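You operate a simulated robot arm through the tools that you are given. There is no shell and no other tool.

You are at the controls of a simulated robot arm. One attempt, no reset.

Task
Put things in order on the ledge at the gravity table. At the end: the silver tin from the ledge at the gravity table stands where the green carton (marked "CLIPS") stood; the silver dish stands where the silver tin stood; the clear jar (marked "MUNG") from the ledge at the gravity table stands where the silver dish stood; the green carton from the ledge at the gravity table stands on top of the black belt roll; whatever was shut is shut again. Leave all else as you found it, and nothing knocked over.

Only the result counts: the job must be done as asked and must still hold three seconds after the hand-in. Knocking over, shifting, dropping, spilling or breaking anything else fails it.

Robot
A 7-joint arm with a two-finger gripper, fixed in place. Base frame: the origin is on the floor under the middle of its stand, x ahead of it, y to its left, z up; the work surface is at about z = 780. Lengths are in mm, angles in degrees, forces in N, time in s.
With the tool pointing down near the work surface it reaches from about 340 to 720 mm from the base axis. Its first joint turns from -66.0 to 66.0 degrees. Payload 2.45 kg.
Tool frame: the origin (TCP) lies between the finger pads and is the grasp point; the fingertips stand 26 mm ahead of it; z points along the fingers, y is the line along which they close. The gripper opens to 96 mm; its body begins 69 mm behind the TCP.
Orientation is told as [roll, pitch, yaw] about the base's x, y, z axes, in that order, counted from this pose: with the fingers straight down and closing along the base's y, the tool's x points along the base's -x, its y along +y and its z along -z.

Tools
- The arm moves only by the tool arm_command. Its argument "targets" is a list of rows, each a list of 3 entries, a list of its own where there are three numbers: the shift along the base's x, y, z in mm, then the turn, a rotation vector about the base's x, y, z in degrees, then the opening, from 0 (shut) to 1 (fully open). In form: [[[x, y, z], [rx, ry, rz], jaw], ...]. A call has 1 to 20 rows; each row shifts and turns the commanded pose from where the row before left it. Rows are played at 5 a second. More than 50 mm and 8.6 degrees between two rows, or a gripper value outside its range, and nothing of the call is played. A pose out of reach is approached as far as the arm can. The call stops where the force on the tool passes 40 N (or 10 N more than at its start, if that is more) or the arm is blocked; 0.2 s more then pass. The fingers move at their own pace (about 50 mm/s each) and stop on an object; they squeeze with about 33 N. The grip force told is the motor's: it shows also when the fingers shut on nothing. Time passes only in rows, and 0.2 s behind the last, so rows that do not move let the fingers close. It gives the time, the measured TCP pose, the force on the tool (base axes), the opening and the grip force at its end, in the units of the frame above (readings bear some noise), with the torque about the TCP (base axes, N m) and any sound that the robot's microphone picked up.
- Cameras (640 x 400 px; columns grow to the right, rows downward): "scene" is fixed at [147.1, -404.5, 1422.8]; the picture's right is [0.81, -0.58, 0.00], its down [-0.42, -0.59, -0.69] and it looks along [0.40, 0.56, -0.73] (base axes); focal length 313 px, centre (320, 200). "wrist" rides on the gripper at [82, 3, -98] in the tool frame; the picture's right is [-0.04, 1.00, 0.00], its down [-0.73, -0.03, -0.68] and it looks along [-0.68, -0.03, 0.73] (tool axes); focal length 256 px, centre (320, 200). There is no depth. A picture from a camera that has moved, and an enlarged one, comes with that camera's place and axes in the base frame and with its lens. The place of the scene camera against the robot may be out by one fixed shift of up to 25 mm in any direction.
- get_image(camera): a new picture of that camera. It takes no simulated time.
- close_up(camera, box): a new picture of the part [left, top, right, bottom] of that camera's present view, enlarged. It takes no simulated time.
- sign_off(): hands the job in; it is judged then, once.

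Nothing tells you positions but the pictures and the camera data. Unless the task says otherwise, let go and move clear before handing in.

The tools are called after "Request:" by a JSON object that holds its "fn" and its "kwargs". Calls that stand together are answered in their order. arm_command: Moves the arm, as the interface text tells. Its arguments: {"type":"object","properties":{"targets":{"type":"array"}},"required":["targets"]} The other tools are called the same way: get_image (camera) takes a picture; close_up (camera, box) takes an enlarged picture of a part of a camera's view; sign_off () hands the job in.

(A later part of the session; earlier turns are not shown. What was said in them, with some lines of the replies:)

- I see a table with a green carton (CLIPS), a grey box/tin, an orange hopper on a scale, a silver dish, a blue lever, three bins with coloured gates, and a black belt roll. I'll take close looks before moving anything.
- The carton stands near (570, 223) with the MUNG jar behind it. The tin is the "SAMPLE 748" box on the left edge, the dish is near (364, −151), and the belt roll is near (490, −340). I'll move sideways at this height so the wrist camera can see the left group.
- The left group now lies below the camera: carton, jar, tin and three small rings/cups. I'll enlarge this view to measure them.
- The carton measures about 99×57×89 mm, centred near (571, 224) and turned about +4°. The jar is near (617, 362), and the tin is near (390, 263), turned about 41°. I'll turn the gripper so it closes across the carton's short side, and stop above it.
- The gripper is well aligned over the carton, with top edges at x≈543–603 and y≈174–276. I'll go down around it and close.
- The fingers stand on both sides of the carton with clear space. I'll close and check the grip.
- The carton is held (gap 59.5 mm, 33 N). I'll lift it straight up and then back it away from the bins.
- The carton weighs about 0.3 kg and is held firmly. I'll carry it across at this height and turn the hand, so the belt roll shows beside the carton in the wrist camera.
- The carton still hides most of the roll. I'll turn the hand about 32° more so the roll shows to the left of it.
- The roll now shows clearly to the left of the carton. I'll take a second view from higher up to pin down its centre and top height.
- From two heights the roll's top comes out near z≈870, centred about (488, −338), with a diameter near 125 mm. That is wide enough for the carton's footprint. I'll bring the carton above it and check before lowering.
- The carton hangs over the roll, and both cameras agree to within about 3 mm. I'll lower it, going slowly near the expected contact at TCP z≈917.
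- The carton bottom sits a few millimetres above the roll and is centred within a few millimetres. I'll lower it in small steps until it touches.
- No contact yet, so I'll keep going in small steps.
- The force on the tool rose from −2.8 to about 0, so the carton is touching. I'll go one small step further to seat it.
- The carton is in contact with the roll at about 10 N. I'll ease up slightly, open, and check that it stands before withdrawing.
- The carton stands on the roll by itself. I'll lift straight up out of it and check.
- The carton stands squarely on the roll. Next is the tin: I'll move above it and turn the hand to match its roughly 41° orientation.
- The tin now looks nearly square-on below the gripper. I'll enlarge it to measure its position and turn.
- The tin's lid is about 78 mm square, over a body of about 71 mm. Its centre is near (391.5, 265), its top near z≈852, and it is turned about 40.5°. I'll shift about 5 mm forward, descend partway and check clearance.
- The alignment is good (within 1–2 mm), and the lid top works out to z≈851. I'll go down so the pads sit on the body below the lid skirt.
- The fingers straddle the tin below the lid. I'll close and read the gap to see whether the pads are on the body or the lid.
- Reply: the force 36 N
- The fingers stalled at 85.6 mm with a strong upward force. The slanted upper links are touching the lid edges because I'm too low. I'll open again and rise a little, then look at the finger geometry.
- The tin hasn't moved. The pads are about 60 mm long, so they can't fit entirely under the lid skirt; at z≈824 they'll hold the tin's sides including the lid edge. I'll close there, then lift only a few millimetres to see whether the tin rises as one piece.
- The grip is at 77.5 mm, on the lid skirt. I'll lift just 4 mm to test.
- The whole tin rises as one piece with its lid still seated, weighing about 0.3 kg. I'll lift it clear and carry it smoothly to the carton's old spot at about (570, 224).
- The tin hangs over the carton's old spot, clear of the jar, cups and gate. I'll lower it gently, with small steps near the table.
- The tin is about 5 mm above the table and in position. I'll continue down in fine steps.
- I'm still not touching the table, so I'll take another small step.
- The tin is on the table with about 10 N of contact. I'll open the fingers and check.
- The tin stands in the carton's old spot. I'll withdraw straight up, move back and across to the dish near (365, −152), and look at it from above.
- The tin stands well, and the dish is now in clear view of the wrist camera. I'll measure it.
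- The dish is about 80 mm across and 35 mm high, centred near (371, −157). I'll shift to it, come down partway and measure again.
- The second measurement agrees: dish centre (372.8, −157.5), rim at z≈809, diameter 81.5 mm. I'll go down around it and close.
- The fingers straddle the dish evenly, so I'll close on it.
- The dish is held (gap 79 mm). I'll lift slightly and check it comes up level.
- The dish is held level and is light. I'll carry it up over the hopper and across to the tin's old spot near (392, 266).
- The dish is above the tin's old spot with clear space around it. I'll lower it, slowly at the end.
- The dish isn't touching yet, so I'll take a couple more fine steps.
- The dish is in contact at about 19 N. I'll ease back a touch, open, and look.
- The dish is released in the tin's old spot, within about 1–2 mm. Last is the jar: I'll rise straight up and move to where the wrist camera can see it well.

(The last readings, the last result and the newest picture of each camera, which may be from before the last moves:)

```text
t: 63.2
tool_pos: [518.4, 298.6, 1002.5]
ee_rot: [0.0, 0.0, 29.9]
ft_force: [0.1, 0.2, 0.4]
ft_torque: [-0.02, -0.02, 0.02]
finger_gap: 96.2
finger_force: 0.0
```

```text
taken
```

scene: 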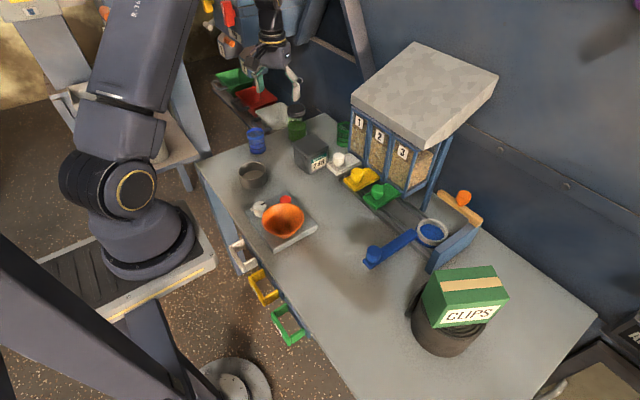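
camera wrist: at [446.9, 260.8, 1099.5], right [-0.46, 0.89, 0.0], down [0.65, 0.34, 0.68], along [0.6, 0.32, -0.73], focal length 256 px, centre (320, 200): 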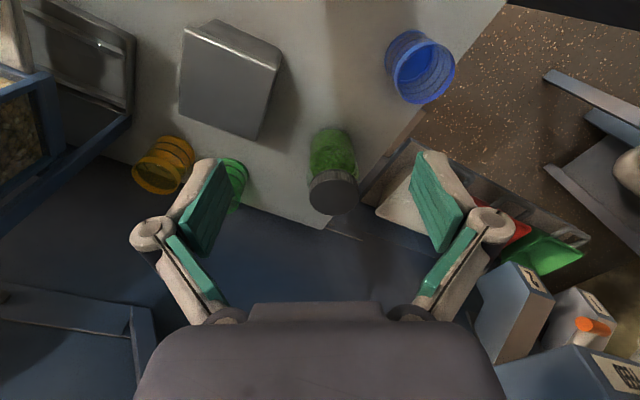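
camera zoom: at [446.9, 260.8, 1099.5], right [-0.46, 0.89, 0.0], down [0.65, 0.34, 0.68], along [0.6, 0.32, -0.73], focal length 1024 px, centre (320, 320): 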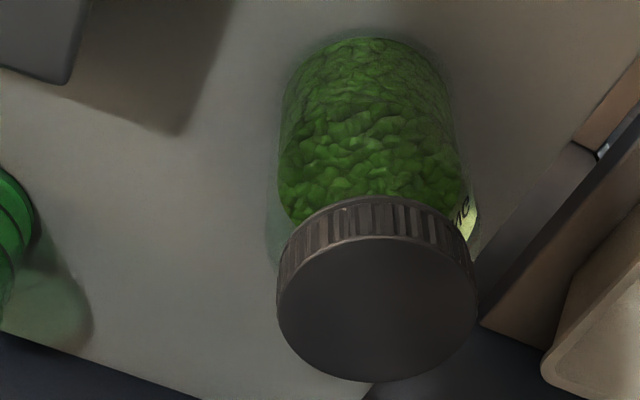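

The jar is centred near (616, 367) with its top at z≈883 and a body about 62–66 mm across. That's about 717 mm out, near full reach. I'll move above it and check both the reach and the alignment.

Request:
{"fn": "arm_command", "kwargs": {"targets": [[[20, 14, 0], [0, 0, 0], 1], [[24, 17, -10], [0, 0, 0], 1], [[24, 17, -10], [0, 0, 0], 1], [[20, 14, -10], [0, 0, 0], 1], [[8.6, 5.8, -5], [0, 0, 0], 1], [[0, 0, 0], [0, 0, 0], 1]]}}

Request:
{"fn": "get_image", "kwargs": {"camera": "wrist"}}

Request:
{"fn": "close_up", "kwargs": {"camera": "wrist", "box": [220, 40, 420, 165]}}

Request:
{"fn": "close_up", "kwargs": {"camera": "scene", "box": [220, 70, 380, 170]}}

```text
t: 64.6
tool_pos: [610.5, 365.3, 965.1]
ee_rot: [0.0, 0.0, 30.1]
ft_force: [0.4, -0.1, -1.0]
ft_torque: [-0.03, -0.01, -0.01]
finger_gap: 95.8
finger_force: 0.1
out of reach, approached as far as the arm can: row 5
```

```text
taken
camera wrist: at [538.5, 326.6, 1062.4], right [-0.46, 0.89, 0.0], down [0.65, 0.34, 0.68], along [0.6, 0.31, -0.73], focal length 256 px, centre (320, 200)
```

wrist: 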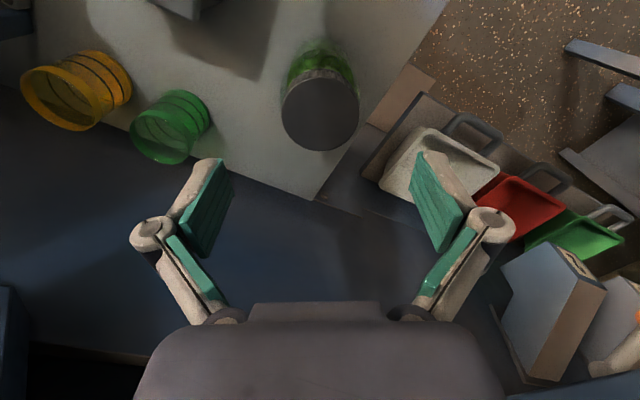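

```text
3.20 times, centred on (320, 102) of wrist
camera zoom: at [538.5, 326.6, 1062.4], right [-0.46, 0.89, 0.0], down [0.65, 0.34, 0.68], along [0.6, 0.31, -0.73], focal length 819 px, centre (320, 512)
```

zoom: 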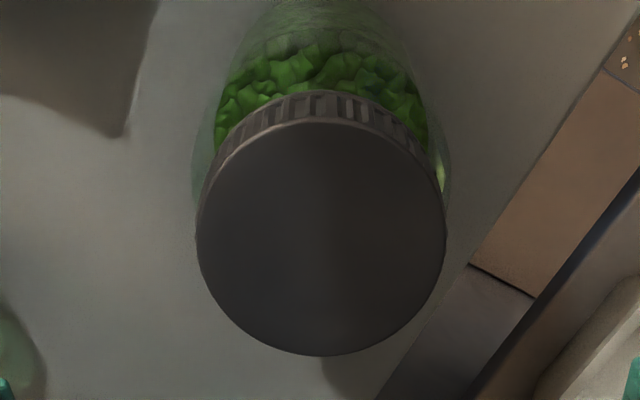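

```text
4.00 times, centred on (300, 120) of scene
camera zoom: at [147.1, -404.5, 1422.8], right [0.81, -0.58, 0.0], down [-0.42, -0.59, -0.69], along [0.4, 0.56, -0.73], focal length 1253 px, centre (400, 520)
```

zoom: 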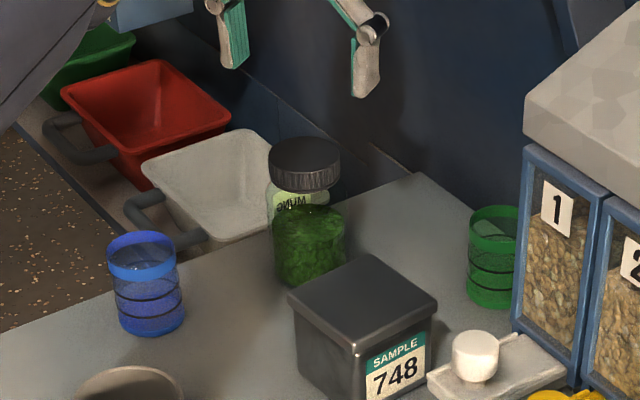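

I'm nearly at full reach (about 711 mm here); lower down there should be a little more. The jar is laterally centred between the fingers. I'll descend partway and look again.

Request:
{"fn": "arm_command", "kwargs": {"targets": [[[-2.5, -1, -20], [0, 0, 0], 1], [[0, 0, -25], [0, 0, 0], 1], [[0, 0, -20], [0, 0, 0], 1], [[0, 0, 0], [0, 0, 0], 1]]}}

Request:
{"fn": "get_image", "kwargs": {"camera": "wrist"}}

Request:
{"fn": "close_up", "kwargs": {"camera": "wrist", "box": [200, 60, 440, 210]}}

```text
t: 65.6
tool_pos: [609.7, 364.2, 901.4]
ee_rot: [0.0, 0.0, 30.0]
ft_force: [0.2, -0.9, 0.9]
ft_torque: [-0.01, 0.0, 0.0]
finger_gap: 95.7
finger_force: 0.0
```

```text
taken
camera wrist: at [537.0, 325.8, 999.3], right [-0.46, 0.89, 0.0], down [0.65, 0.34, 0.68], along [0.6, 0.32, -0.73], focal length 256 px, centre (320, 200)
```

wrist: 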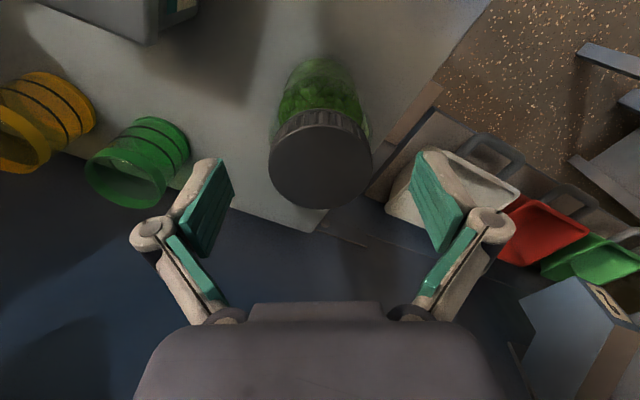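

```text
2.67 times, centred on (320, 135) of wrist
camera zoom: at [537.0, 325.8, 999.3], right [-0.46, 0.89, 0.0], down [0.65, 0.34, 0.68], along [0.6, 0.32, -0.73], focal length 683 px, centre (320, 373)
```

zoom: 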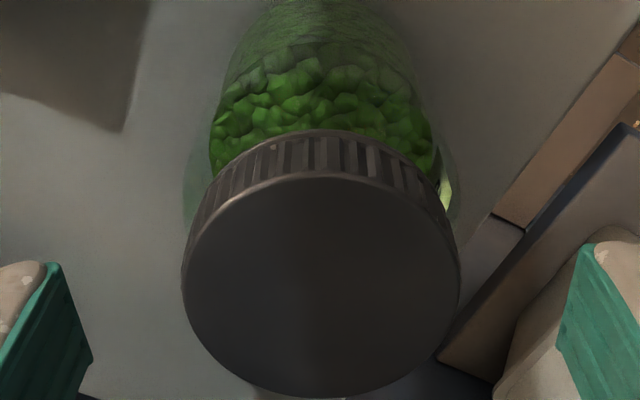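

Measured again, the jar's centre is (610.7, 364.3), its lid top is at z≈889 and its lid is about 55 mm across. It sits almost exactly under the tool. I'll descend around it to z≈847.

Request:
{"fn": "arm_command", "kwargs": {"targets": [[[0.8, 0.3, -15], [0, 0, 0], 1], [[0, 0, -15], [0, 0, 0], 1], [[0, 0, -14], [0, 0, 0], 1], [[0, 0, -10], [0, 0, 0], 1], [[0, 0, 0], [0, 0, 0], 1]]}}

Request:
{"fn": "get_image", "kwargs": {"camera": "wrist"}}

Request:
{"fn": "close_up", "kwargs": {"camera": "scene", "box": [240, 80, 400, 180]}}

```text
t: 66.8
tool_pos: [610.0, 363.6, 847.8]
ee_rot: [-0.1, 0.0, 30.0]
ft_force: [0.5, -0.2, -0.4]
ft_torque: [-0.01, 0.02, -0.02]
finger_gap: 96.2
finger_force: 0.0
```

```text
taken
camera wrist: at [537.5, 325.6, 945.4], right [-0.46, 0.89, 0.0], down [0.65, 0.34, 0.68], along [0.6, 0.32, -0.73], focal length 256 px, centre (320, 200)
```

wrist: 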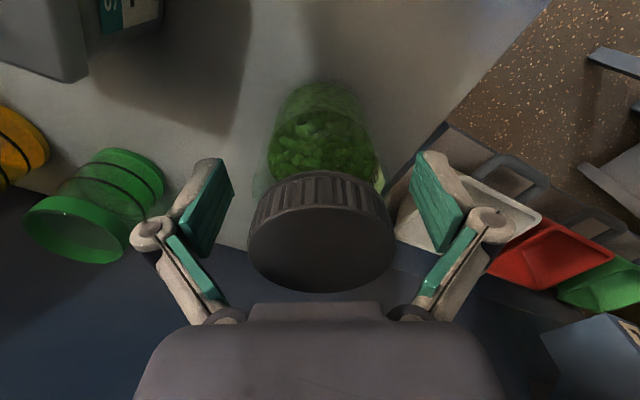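

```text
4.00 times, centred on (320, 130) of scene
camera zoom: at [147.1, -404.5, 1422.8], right [0.81, -0.58, 0.0], down [-0.42, -0.59, -0.69], along [0.4, 0.56, -0.73], focal length 1253 px, centre (320, 480)
```

zoom: 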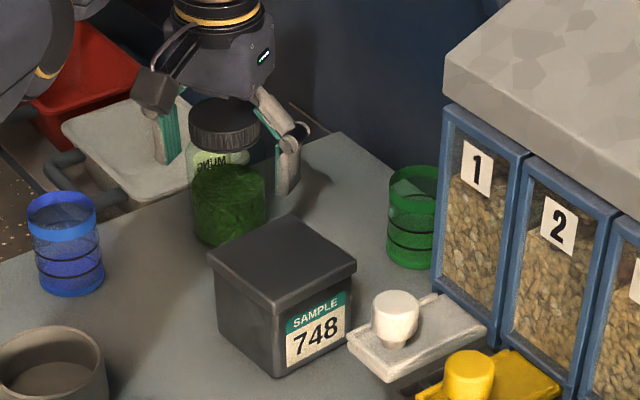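

The jar's body stands between the pads, clear of the tin and cups. I'll close on it.

Request:
{"fn": "arm_command", "kwargs": {"targets": [[[0, 0, 0], [0, 0, 0], 0.85], [[0, 0, 0], [0, 0, 0], 0.75], [[0, 0, 0], [0, 0, 0], 0.68], [[0, 0, 0], [0, 0, 0], 0.62], [[0, 0, 0], [0, 0, 0], 0.55], [[0, 0, 0], [0, 0, 0], 0.45]]}}

Request:
{"fn": "get_image", "kwargs": {"camera": "wrist"}}

Request:
{"fn": "close_up", "kwargs": {"camera": "scene", "box": [240, 80, 400, 180]}}

```text
t: 68.2
tool_pos: [609.7, 364.8, 848.8]
ee_rot: [0.0, 0.1, 30.0]
ft_force: [-1.4, 2.1, 3.2]
ft_torque: [0.14, 0.15, -0.01]
finger_gap: 64.9
finger_force: 33.3
```

```text
taken
camera wrist: at [537.4, 325.8, 945.7], right [-0.46, 0.89, 0.0], down [0.65, 0.34, 0.68], along [0.6, 0.32, -0.73], focal length 256 px, centre (320, 200)
```

wrist: 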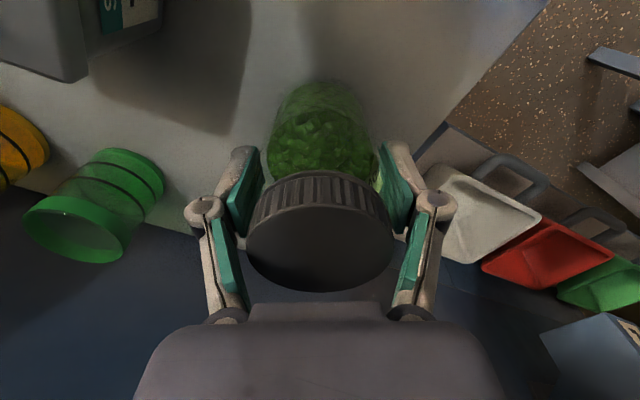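

```text
4.00 times, centred on (320, 130) of scene
camera zoom: at [147.0, -404.5, 1422.8], right [0.81, -0.58, 0.0], down [-0.42, -0.59, -0.69], along [0.4, 0.56, -0.73], focal length 1253 px, centre (320, 480)
```

zoom: 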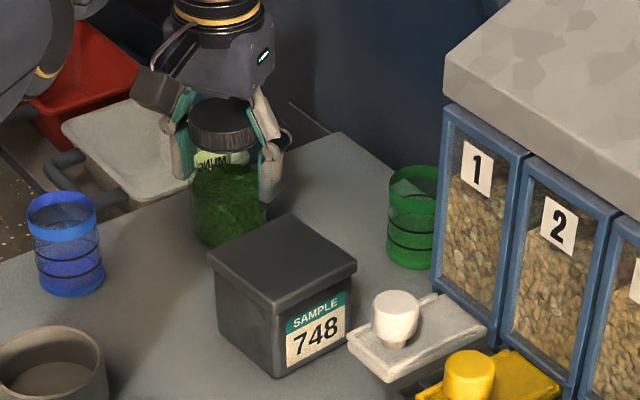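

The jar is gripped on its glass at 64.9 mm. I'll lift a few millimetres to test.

Request:
{"fn": "arm_command", "kwargs": {"targets": [[[0, 0, 2], [0, 0, 0], 0.45], [[0, 0, 4], [0, 0, 0], 0.45], [[0, 0, 6], [0, 0, 0], 0.45], [[0, 0, 0], [0, 0, 0], 0.45]]}}

Request:
{"fn": "get_image", "kwargs": {"camera": "wrist"}}

Request:
{"fn": "close_up", "kwargs": {"camera": "scene", "box": [240, 80, 400, 180]}}

```text
t: 69.2
tool_pos: [609.8, 363.3, 859.1]
ee_rot: [-0.1, 0.0, 29.9]
ft_force: [-0.3, 0.4, -3.8]
ft_torque: [-0.01, 0.01, -0.01]
finger_gap: 65.3
finger_force: 32.7
```

```text
taken
camera wrist: at [537.2, 325.5, 957.1], right [-0.46, 0.89, 0.0], down [0.65, 0.34, 0.68], along [0.6, 0.31, -0.73], focal length 256 px, centre (320, 200)
```

wrist: 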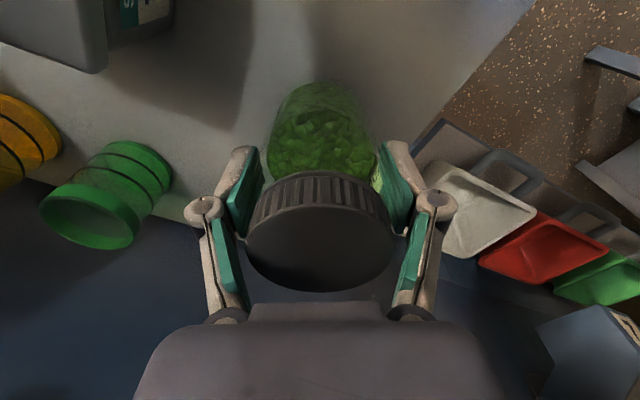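

```text
4.00 times, centred on (320, 130) of scene
camera zoom: at [147.1, -404.4, 1422.8], right [0.81, -0.58, 0.0], down [-0.42, -0.59, -0.69], along [0.4, 0.56, -0.73], focal length 1253 px, centre (320, 480)
```

zoom: 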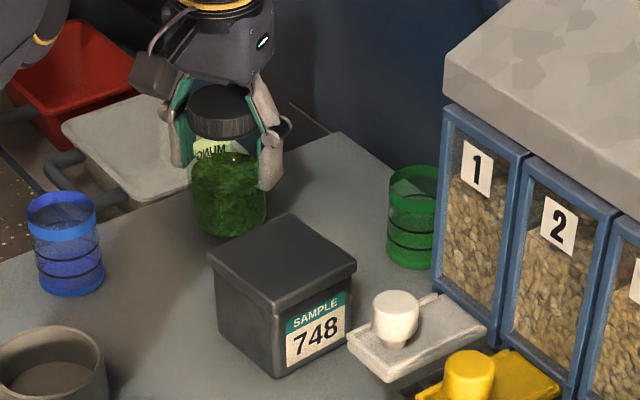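

The jar lifts cleanly, about 0.39 kg. I'll raise it above the tin's height, then bring it inward and up.

Request:
{"fn": "arm_command", "kwargs": {"targets": [[[0, 0, 10], [0, 0, 0], 0.45], [[0, 0, 18], [0, 0, 0], 0.45], [[0, 0, 18], [0, 0, 0], 0.45], [[-12, -7, 12], [0, 0, 0], 0.45], [[-24, -14, 20], [0, 0, 0], 0.45], [[-26, -15, 22], [0, 0, 0], 0.45], [[-26, -15, 22], [0, 0, 0], 0.45], [[-26, -16, 18], [0, 0, 0], 0.45], [[-16, -12, 0], [0, 0, 0], 0.45], [[0, 0, 0], [0, 0, 0], 0.45]]}}

Request:
{"fn": "get_image", "kwargs": {"camera": "scene"}}

Request:
{"fn": "get_image", "kwargs": {"camera": "wrist"}}

```text
t: 71.4
tool_pos: [480.6, 285.1, 999.0]
ee_rot: [0.0, 0.0, 29.9]
ft_force: [-0.2, 0.3, -2.4]
ft_torque: [-0.01, 0.0, -0.01]
finger_gap: 65.0
finger_force: 33.3
```

```text
taken
```

scene: 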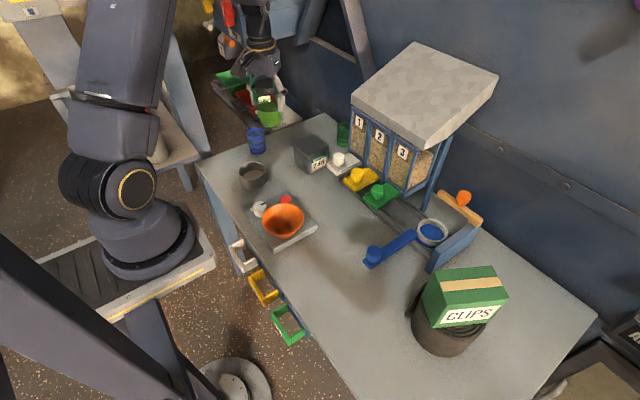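

```text
taken
camera wrist: at [407.9, 246.1, 1096.9], right [-0.46, 0.89, 0.0], down [0.65, 0.34, 0.68], along [0.6, 0.32, -0.73], focal length 256 px, centre (320, 200)
```

wrist: 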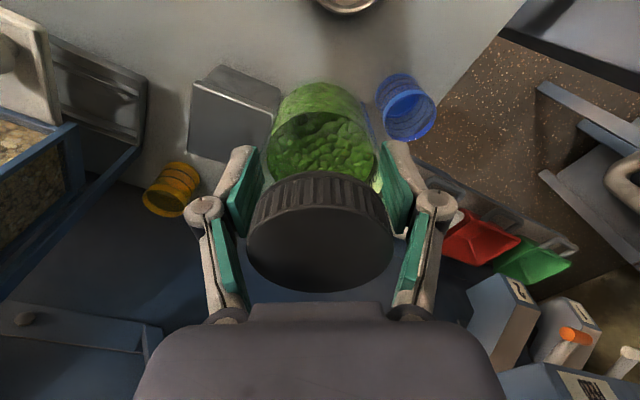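

The jar is held steadily. I'll sweep it across at this height to the dish's old spot near (373, −157).

Request:
{"fn": "arm_command", "kwargs": {"targets": [[[-4, -15, 0], [0, 0, -2], 0.45], [[-7, -28, 0], [0, 0, -3.5], 0.45], [[-9, -36, 0], [0, 0, -4.2], 0.45], [[-9, -36, 0], [0, 0, -4.2], 0.45], [[-9, -36, 0], [0, 0, -4.2], 0.45], [[-9, -36, 0], [0, 0, -4.2], 0.45], [[-9, -36, 0], [0, 0, -4.2], 0.45], [[-9, -36, 0], [0, 0, -4.2], 0.45], [[-9, -36, 0], [0, 0, -4.2], 0.45], [[-9, -36, 0], [0, 0, -4.2], 0.45], [[-9, -36, 0], [0, 0, -4.2], 0.45], [[-7, -34, 0], [0, 0, -4], 0.45], [[-5, -26, 0], [0, 0, -3], 0.45], [[-3.4, -14.7, 0], [0, 0, -1.7], 0.45], [[0, 0, 0], [0, 0, 0], 0.45]]}}

Request:
{"fn": "get_image", "kwargs": {"camera": "scene"}}

Request:
{"fn": "get_image", "kwargs": {"camera": "wrist"}}

```text
t: 74.6
tool_pos: [374.3, -155.8, 998.1]
ee_rot: [0.0, 0.0, -22.1]
ft_force: [0.4, -0.7, -3.8]
ft_torque: [0.01, -0.02, -0.01]
finger_gap: 65.2
finger_force: 32.7
```

```text
taken
```

scene: 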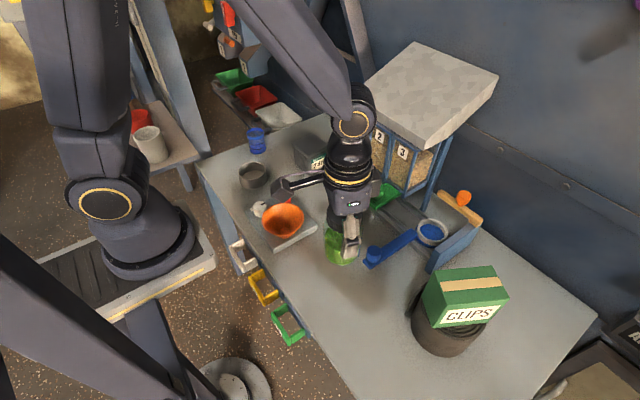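

```text
taken
camera wrist: at [298.9, -124.2, 1096.6], right [0.41, 0.91, 0.0], down [0.67, -0.3, 0.68], along [0.62, -0.28, -0.73], focal length 256 px, centre (320, 200)
```

wrist: 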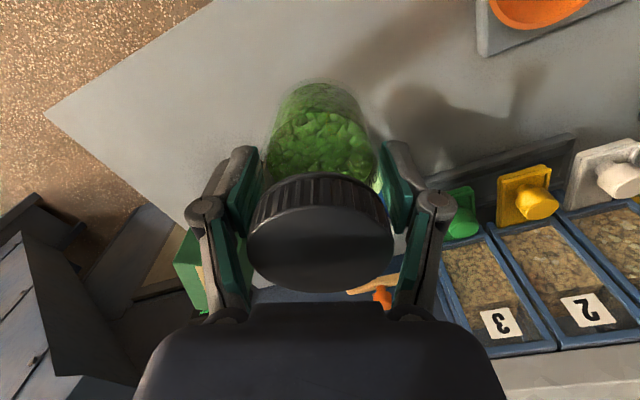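

The jar is over the dish's old spot. I'll lower it, fine at the end.

Request:
{"fn": "arm_command", "kwargs": {"targets": [[[-0.8, 0.6, -20], [0, 0, 0], 0.45], [[0, 0, -30], [0, 0, 0], 0.45], [[0, 0, -30], [0, 0, 0], 0.45], [[0, 0, -28], [0, 0, 0], 0.45], [[0, 0, -20], [0, 0, 0], 0.45], [[0, 0, -12], [0, 0, 0], 0.45], [[0, 0, -5], [0, 0, 0], 0.45], [[0, 0, 0], [0, 0, 0], 0.45]]}}

Request:
{"fn": "close_up", "kwargs": {"camera": "scene", "box": [280, 200, 440, 300]}}

Request:
{"fn": "get_image", "kwargs": {"camera": "wrist"}}

```text
t: 76.4
tool_pos: [372.4, -156.3, 854.1]
ee_rot: [0.0, 0.0, -22.1]
ft_force: [0.2, 0.2, -2.6]
ft_torque: [0.0, -0.02, -0.02]
finger_gap: 65.3
finger_force: 32.5
```

```text
4.00 times, centred on (360, 250) of scene
camera zoom: at [147.1, -404.5, 1422.8], right [0.81, -0.58, 0.0], down [-0.42, -0.59, -0.69], along [0.4, 0.56, -0.73], focal length 1253 px, centre (160, 0)
```

zoom: 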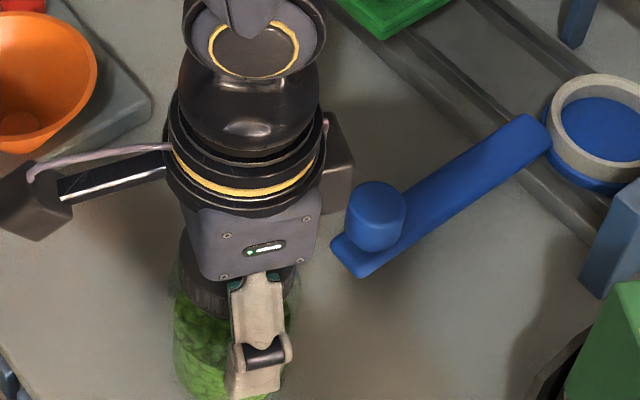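

```text
taken
camera wrist: at [297.6, -122.9, 952.3], right [0.41, 0.91, 0.0], down [0.67, -0.3, 0.68], along [0.62, -0.28, -0.73], focal length 256 px, centre (320, 200)
```

wrist: 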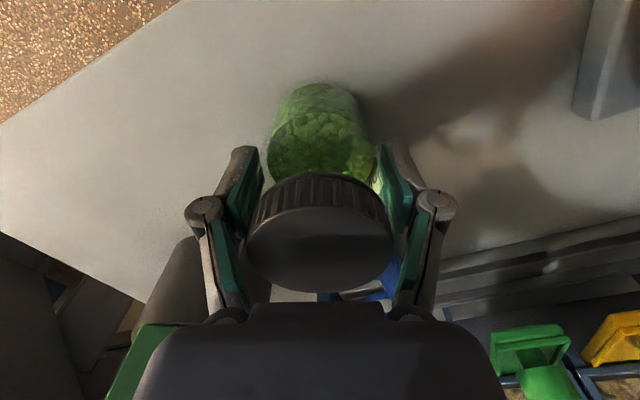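

About 6 mm remain, so I'll continue in fine steps.

Request:
{"fn": "arm_command", "kwargs": {"targets": [[[0.4, -0.4, -2.5], [0, 0, 0], 0.45], [[0, 0, -2], [0, 0, 0], 0.45], [[0, 0, 0], [0, 0, 0], 0.45]]}}

```text
t: 77.2
tool_pos: [372.8, -156.1, 849.9]
ee_rot: [0.1, 0.0, -22.0]
ft_force: [-0.1, 0.3, -2.7]
ft_torque: [0.03, -0.01, -0.01]
finger_gap: 65.3
finger_force: 32.8
```

Request:
{"fn": "arm_command", "kwargs": {"targets": [[[0, 0, -1], [0, 0, 0], 0.45], [[0, 0, 0], [0, 0, 0], 0.45]]}}

```text
t: 77.8
tool_pos: [371.9, -157.9, 848.9]
ee_rot: [0.0, 0.0, -22.1]
ft_force: [0.8, -0.1, -3.1]
ft_torque: [0.01, -0.04, 0.01]
finger_gap: 65.3
finger_force: 33.0
```

The jar hasn't touched yet; one more small step.

Request:
{"fn": "arm_command", "kwargs": {"targets": [[[0, 0, -1], [0, 0, 0], 0.45], [[0, 0, 0], [0, 0, 0], 0.45]]}}

```text
t: 78.4
tool_pos: [373.5, -156.5, 848.7]
ee_rot: [0.1, 0.0, -22.1]
ft_force: [-4.1, 1.0, 16.2]
ft_torque: [0.1, -0.03, 0.0]
finger_gap: 65.4
finger_force: 33.0
```

The jar is on the table at about 16 N. I'll ease up a little, open, and look.

Request:
{"fn": "arm_command", "kwargs": {"targets": [[[0, 0, 0.6], [0, 0, 0], 0.45], [[0, 0, 0], [0, 0, 0], 0.72], [[0, 0, 0], [0, 0, 0], 0.8], [[0, 0, 0], [0, 0, 0], 0.9], [[0, 0, 0], [0, 0, 0], 1], [[0, 0, 0], [0, 0, 0], 1]]}}

Request:
{"fn": "get_image", "kwargs": {"camera": "wrist"}}

Request:
{"fn": "close_up", "kwargs": {"camera": "scene", "box": [280, 220, 440, 320]}}

```text
t: 79.8
tool_pos: [373.5, -156.8, 849.2]
ee_rot: [-0.1, 0.0, -22.2]
ft_force: [0.6, 0.2, 0.3]
ft_torque: [-0.02, 0.01, 0.0]
finger_gap: 95.9
finger_force: 0.0
```

```text
taken
camera wrist: at [298.4, -123.4, 945.9], right [0.41, 0.91, 0.0], down [0.67, -0.3, 0.68], along [0.62, -0.28, -0.73], focal length 256 px, centre (320, 200)
```

wrist: 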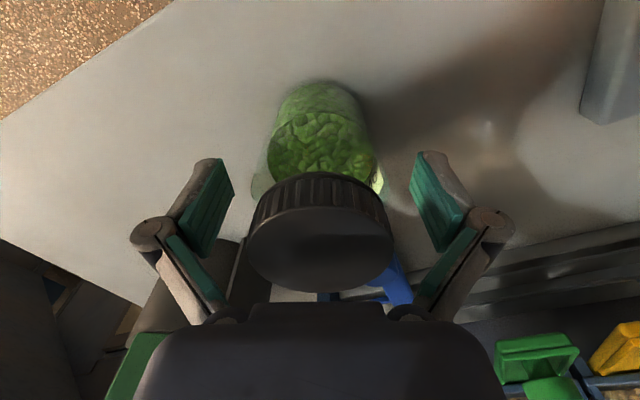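

```text
4.00 times, centred on (360, 270) of scene
camera zoom: at [147.1, -404.5, 1422.8], right [0.81, -0.58, 0.0], down [-0.42, -0.59, -0.69], along [0.4, 0.56, -0.73], focal length 1253 px, centre (160, -80)
```

zoom: 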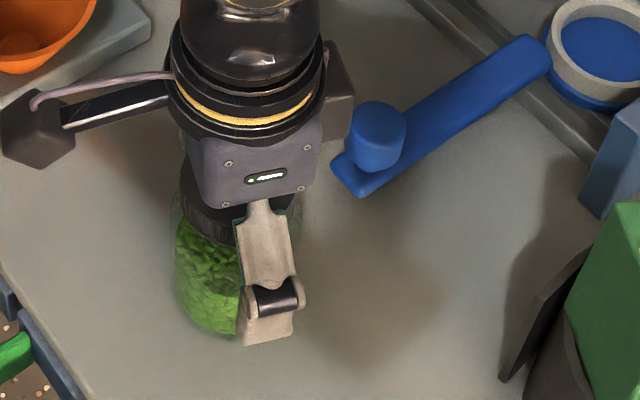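

The jar is released and stands upright. I'll withdraw straight up, move back to the middle, and inspect everything.

Request:
{"fn": "arm_command", "kwargs": {"targets": [[[0, 0, 10], [0, 0, 0], 1], [[0, 0, 20], [0, 0, 0], 1], [[0, 0, 30], [0, 0, 0], 1], [[0, 0, 40], [0, 0, 0], 1], [[0, 0, 40], [0, 0, 0], 1], [[0, 0, 40], [0, 0, 0], 1], [[0, 0, 40], [0, 0, 0], 1], [[0, 20, 22], [0, 0, 4], 1], [[0, 30, 0], [0, 0, 6], 1], [[2, 40, 0], [0, 0, 6], 1], [[4, 45, 0], [0, 0, 6], 1], [[0, 0, 0], [0, 0, 0], 1]]}}

Request:
{"fn": "get_image", "kwargs": {"camera": "scene"}}

Request:
{"fn": "get_image", "kwargs": {"camera": "wrist"}}

Request:
{"fn": "close_up", "kwargs": {"camera": "scene", "box": [280, 200, 440, 300]}}

Request:
{"fn": "close_up", "kwargs": {"camera": "scene", "box": [200, 90, 360, 190]}}

Request:
{"fn": "close_up", "kwargs": {"camera": "scene", "box": [390, 240, 550, 340]}}

Request:
{"fn": "close_up", "kwargs": {"camera": "scene", "box": [200, 180, 360, 350]}}

```text
t: 82.4
tool_pos: [377.6, -18.9, 1087.0]
ee_rot: [0.0, 0.0, 0.0]
ft_force: [-0.1, 0.5, -0.1]
ft_torque: [-0.02, -0.03, 0.0]
finger_gap: 96.4
finger_force: 0.0
```

```text
taken
```

scene: 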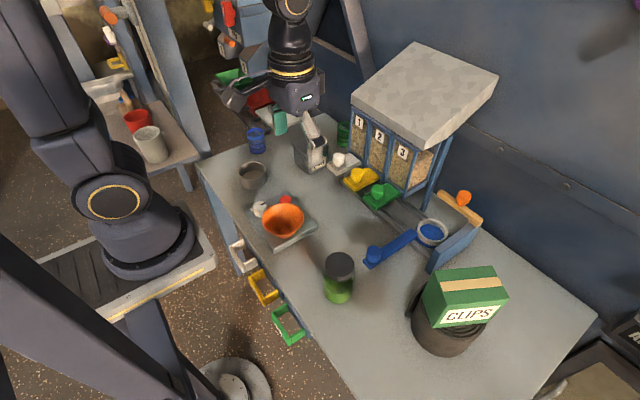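

```text
taken
camera wrist: at [296.5, -16.8, 1185.2], right [0.04, 1.0, 0.0], down [0.73, -0.03, 0.68], along [0.68, -0.03, -0.73], focal length 256 px, centre (320, 200)
```

wrist: 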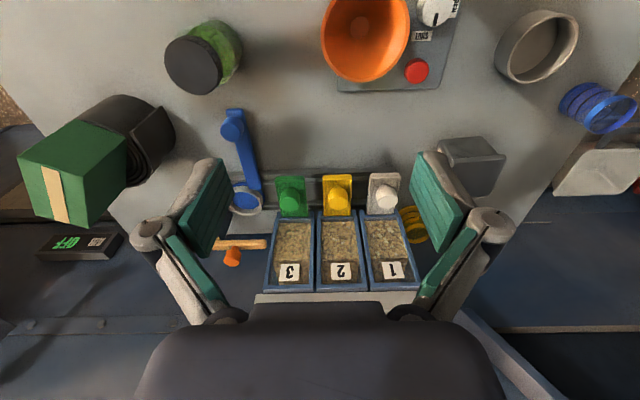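

```text
4.00 times, centred on (360, 250) of scene
camera zoom: at [147.1, -404.5, 1422.8], right [0.81, -0.58, 0.0], down [-0.42, -0.59, -0.69], along [0.4, 0.56, -0.73], focal length 1253 px, centre (160, 0)
```

zoom: 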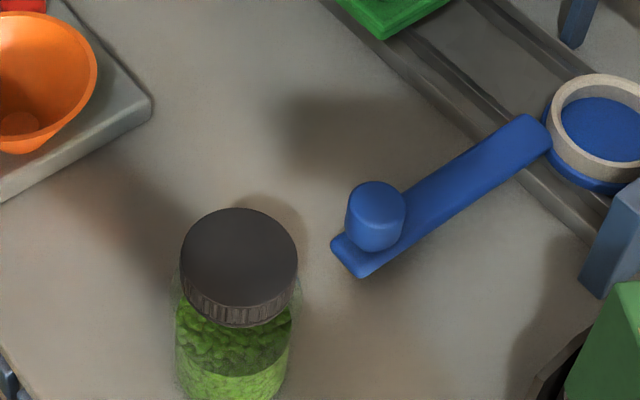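

```text
4.00 times, centred on (280, 140) of scene
camera zoom: at [147.1, -404.5, 1422.8], right [0.81, -0.58, 0.0], down [-0.42, -0.59, -0.69], along [0.4, 0.56, -0.73], focal length 1253 px, centre (480, 440)
```

zoom: 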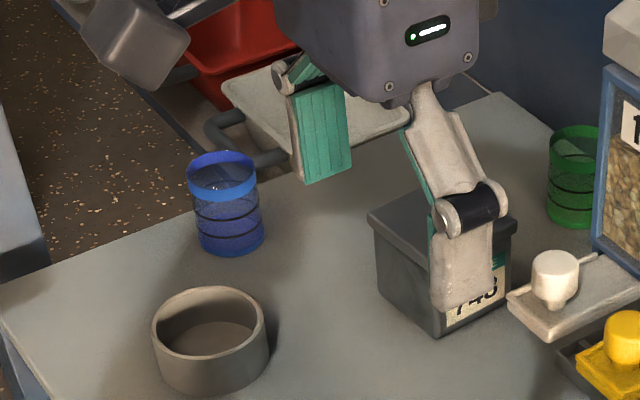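

```text
4.00 times, centred on (470, 290) of scene
camera zoom: at [147.1, -404.5, 1422.8], right [0.81, -0.58, 0.0], down [-0.42, -0.59, -0.69], along [0.4, 0.56, -0.73], focal length 1253 px, centre (-280, -160)
```

zoom: 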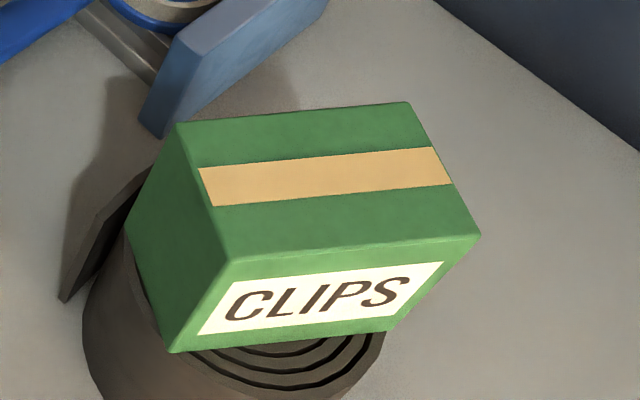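

```text
2.35 times, centred on (280, 265) of scene
camera zoom: at [147.1, -404.5, 1422.8], right [0.81, -0.58, 0.0], down [-0.42, -0.59, -0.69], along [0.4, 0.56, -0.73], focal length 737 px, centre (414, 47)
```

zoom: 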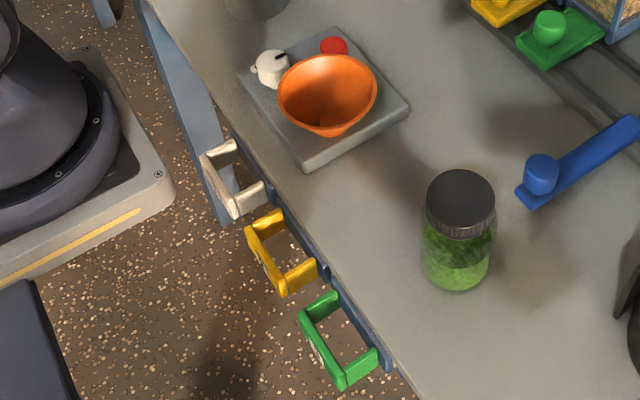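

Everything is where it should be: carton on the roll, tin in the carton's spot, dish in the tin's spot, and jar in the dish's spot. All stand upright with lids on, nothing else has moved, and the gripper is open and clear, so I'm handing in.

Request:
{"fn": "sign_off", "kwargs": {}}

```text
The job is handed in.
```

The rearrangement is finished and handed in; I haven't seen the judge's verdict. I checked the final layout by camera before signing off:

- **Green carton ("CLIPS"):** it stands on top of the black belt roll, centred to within a few millimetres. Its corners reach about to the roll's edge.
- **Silver tin ("SAMPLE 748"):** it stands where the carton stood, within about 1 mm by my measurements. It is turned differently from before.
- **Silver dish:** it stands where the tin stood, within about 1–2 mm.
- **Clear jar ("MUNG"):** it stands where the dish stood, within about 1 mm.

On my first try at the tin I came in too low, and the upper finger links pressed on its lid edges with about 36 N. I opened and re-gripped higher. In the pictures the tin had not moved and its lid stayed seated. That higher grip held the lid edge, but a small test lift showed the tin and lid rising together.

I opened no drawers, gates or lids. I saw nothing else knocked over or shifted, and the gripper ended open and clear of everything.
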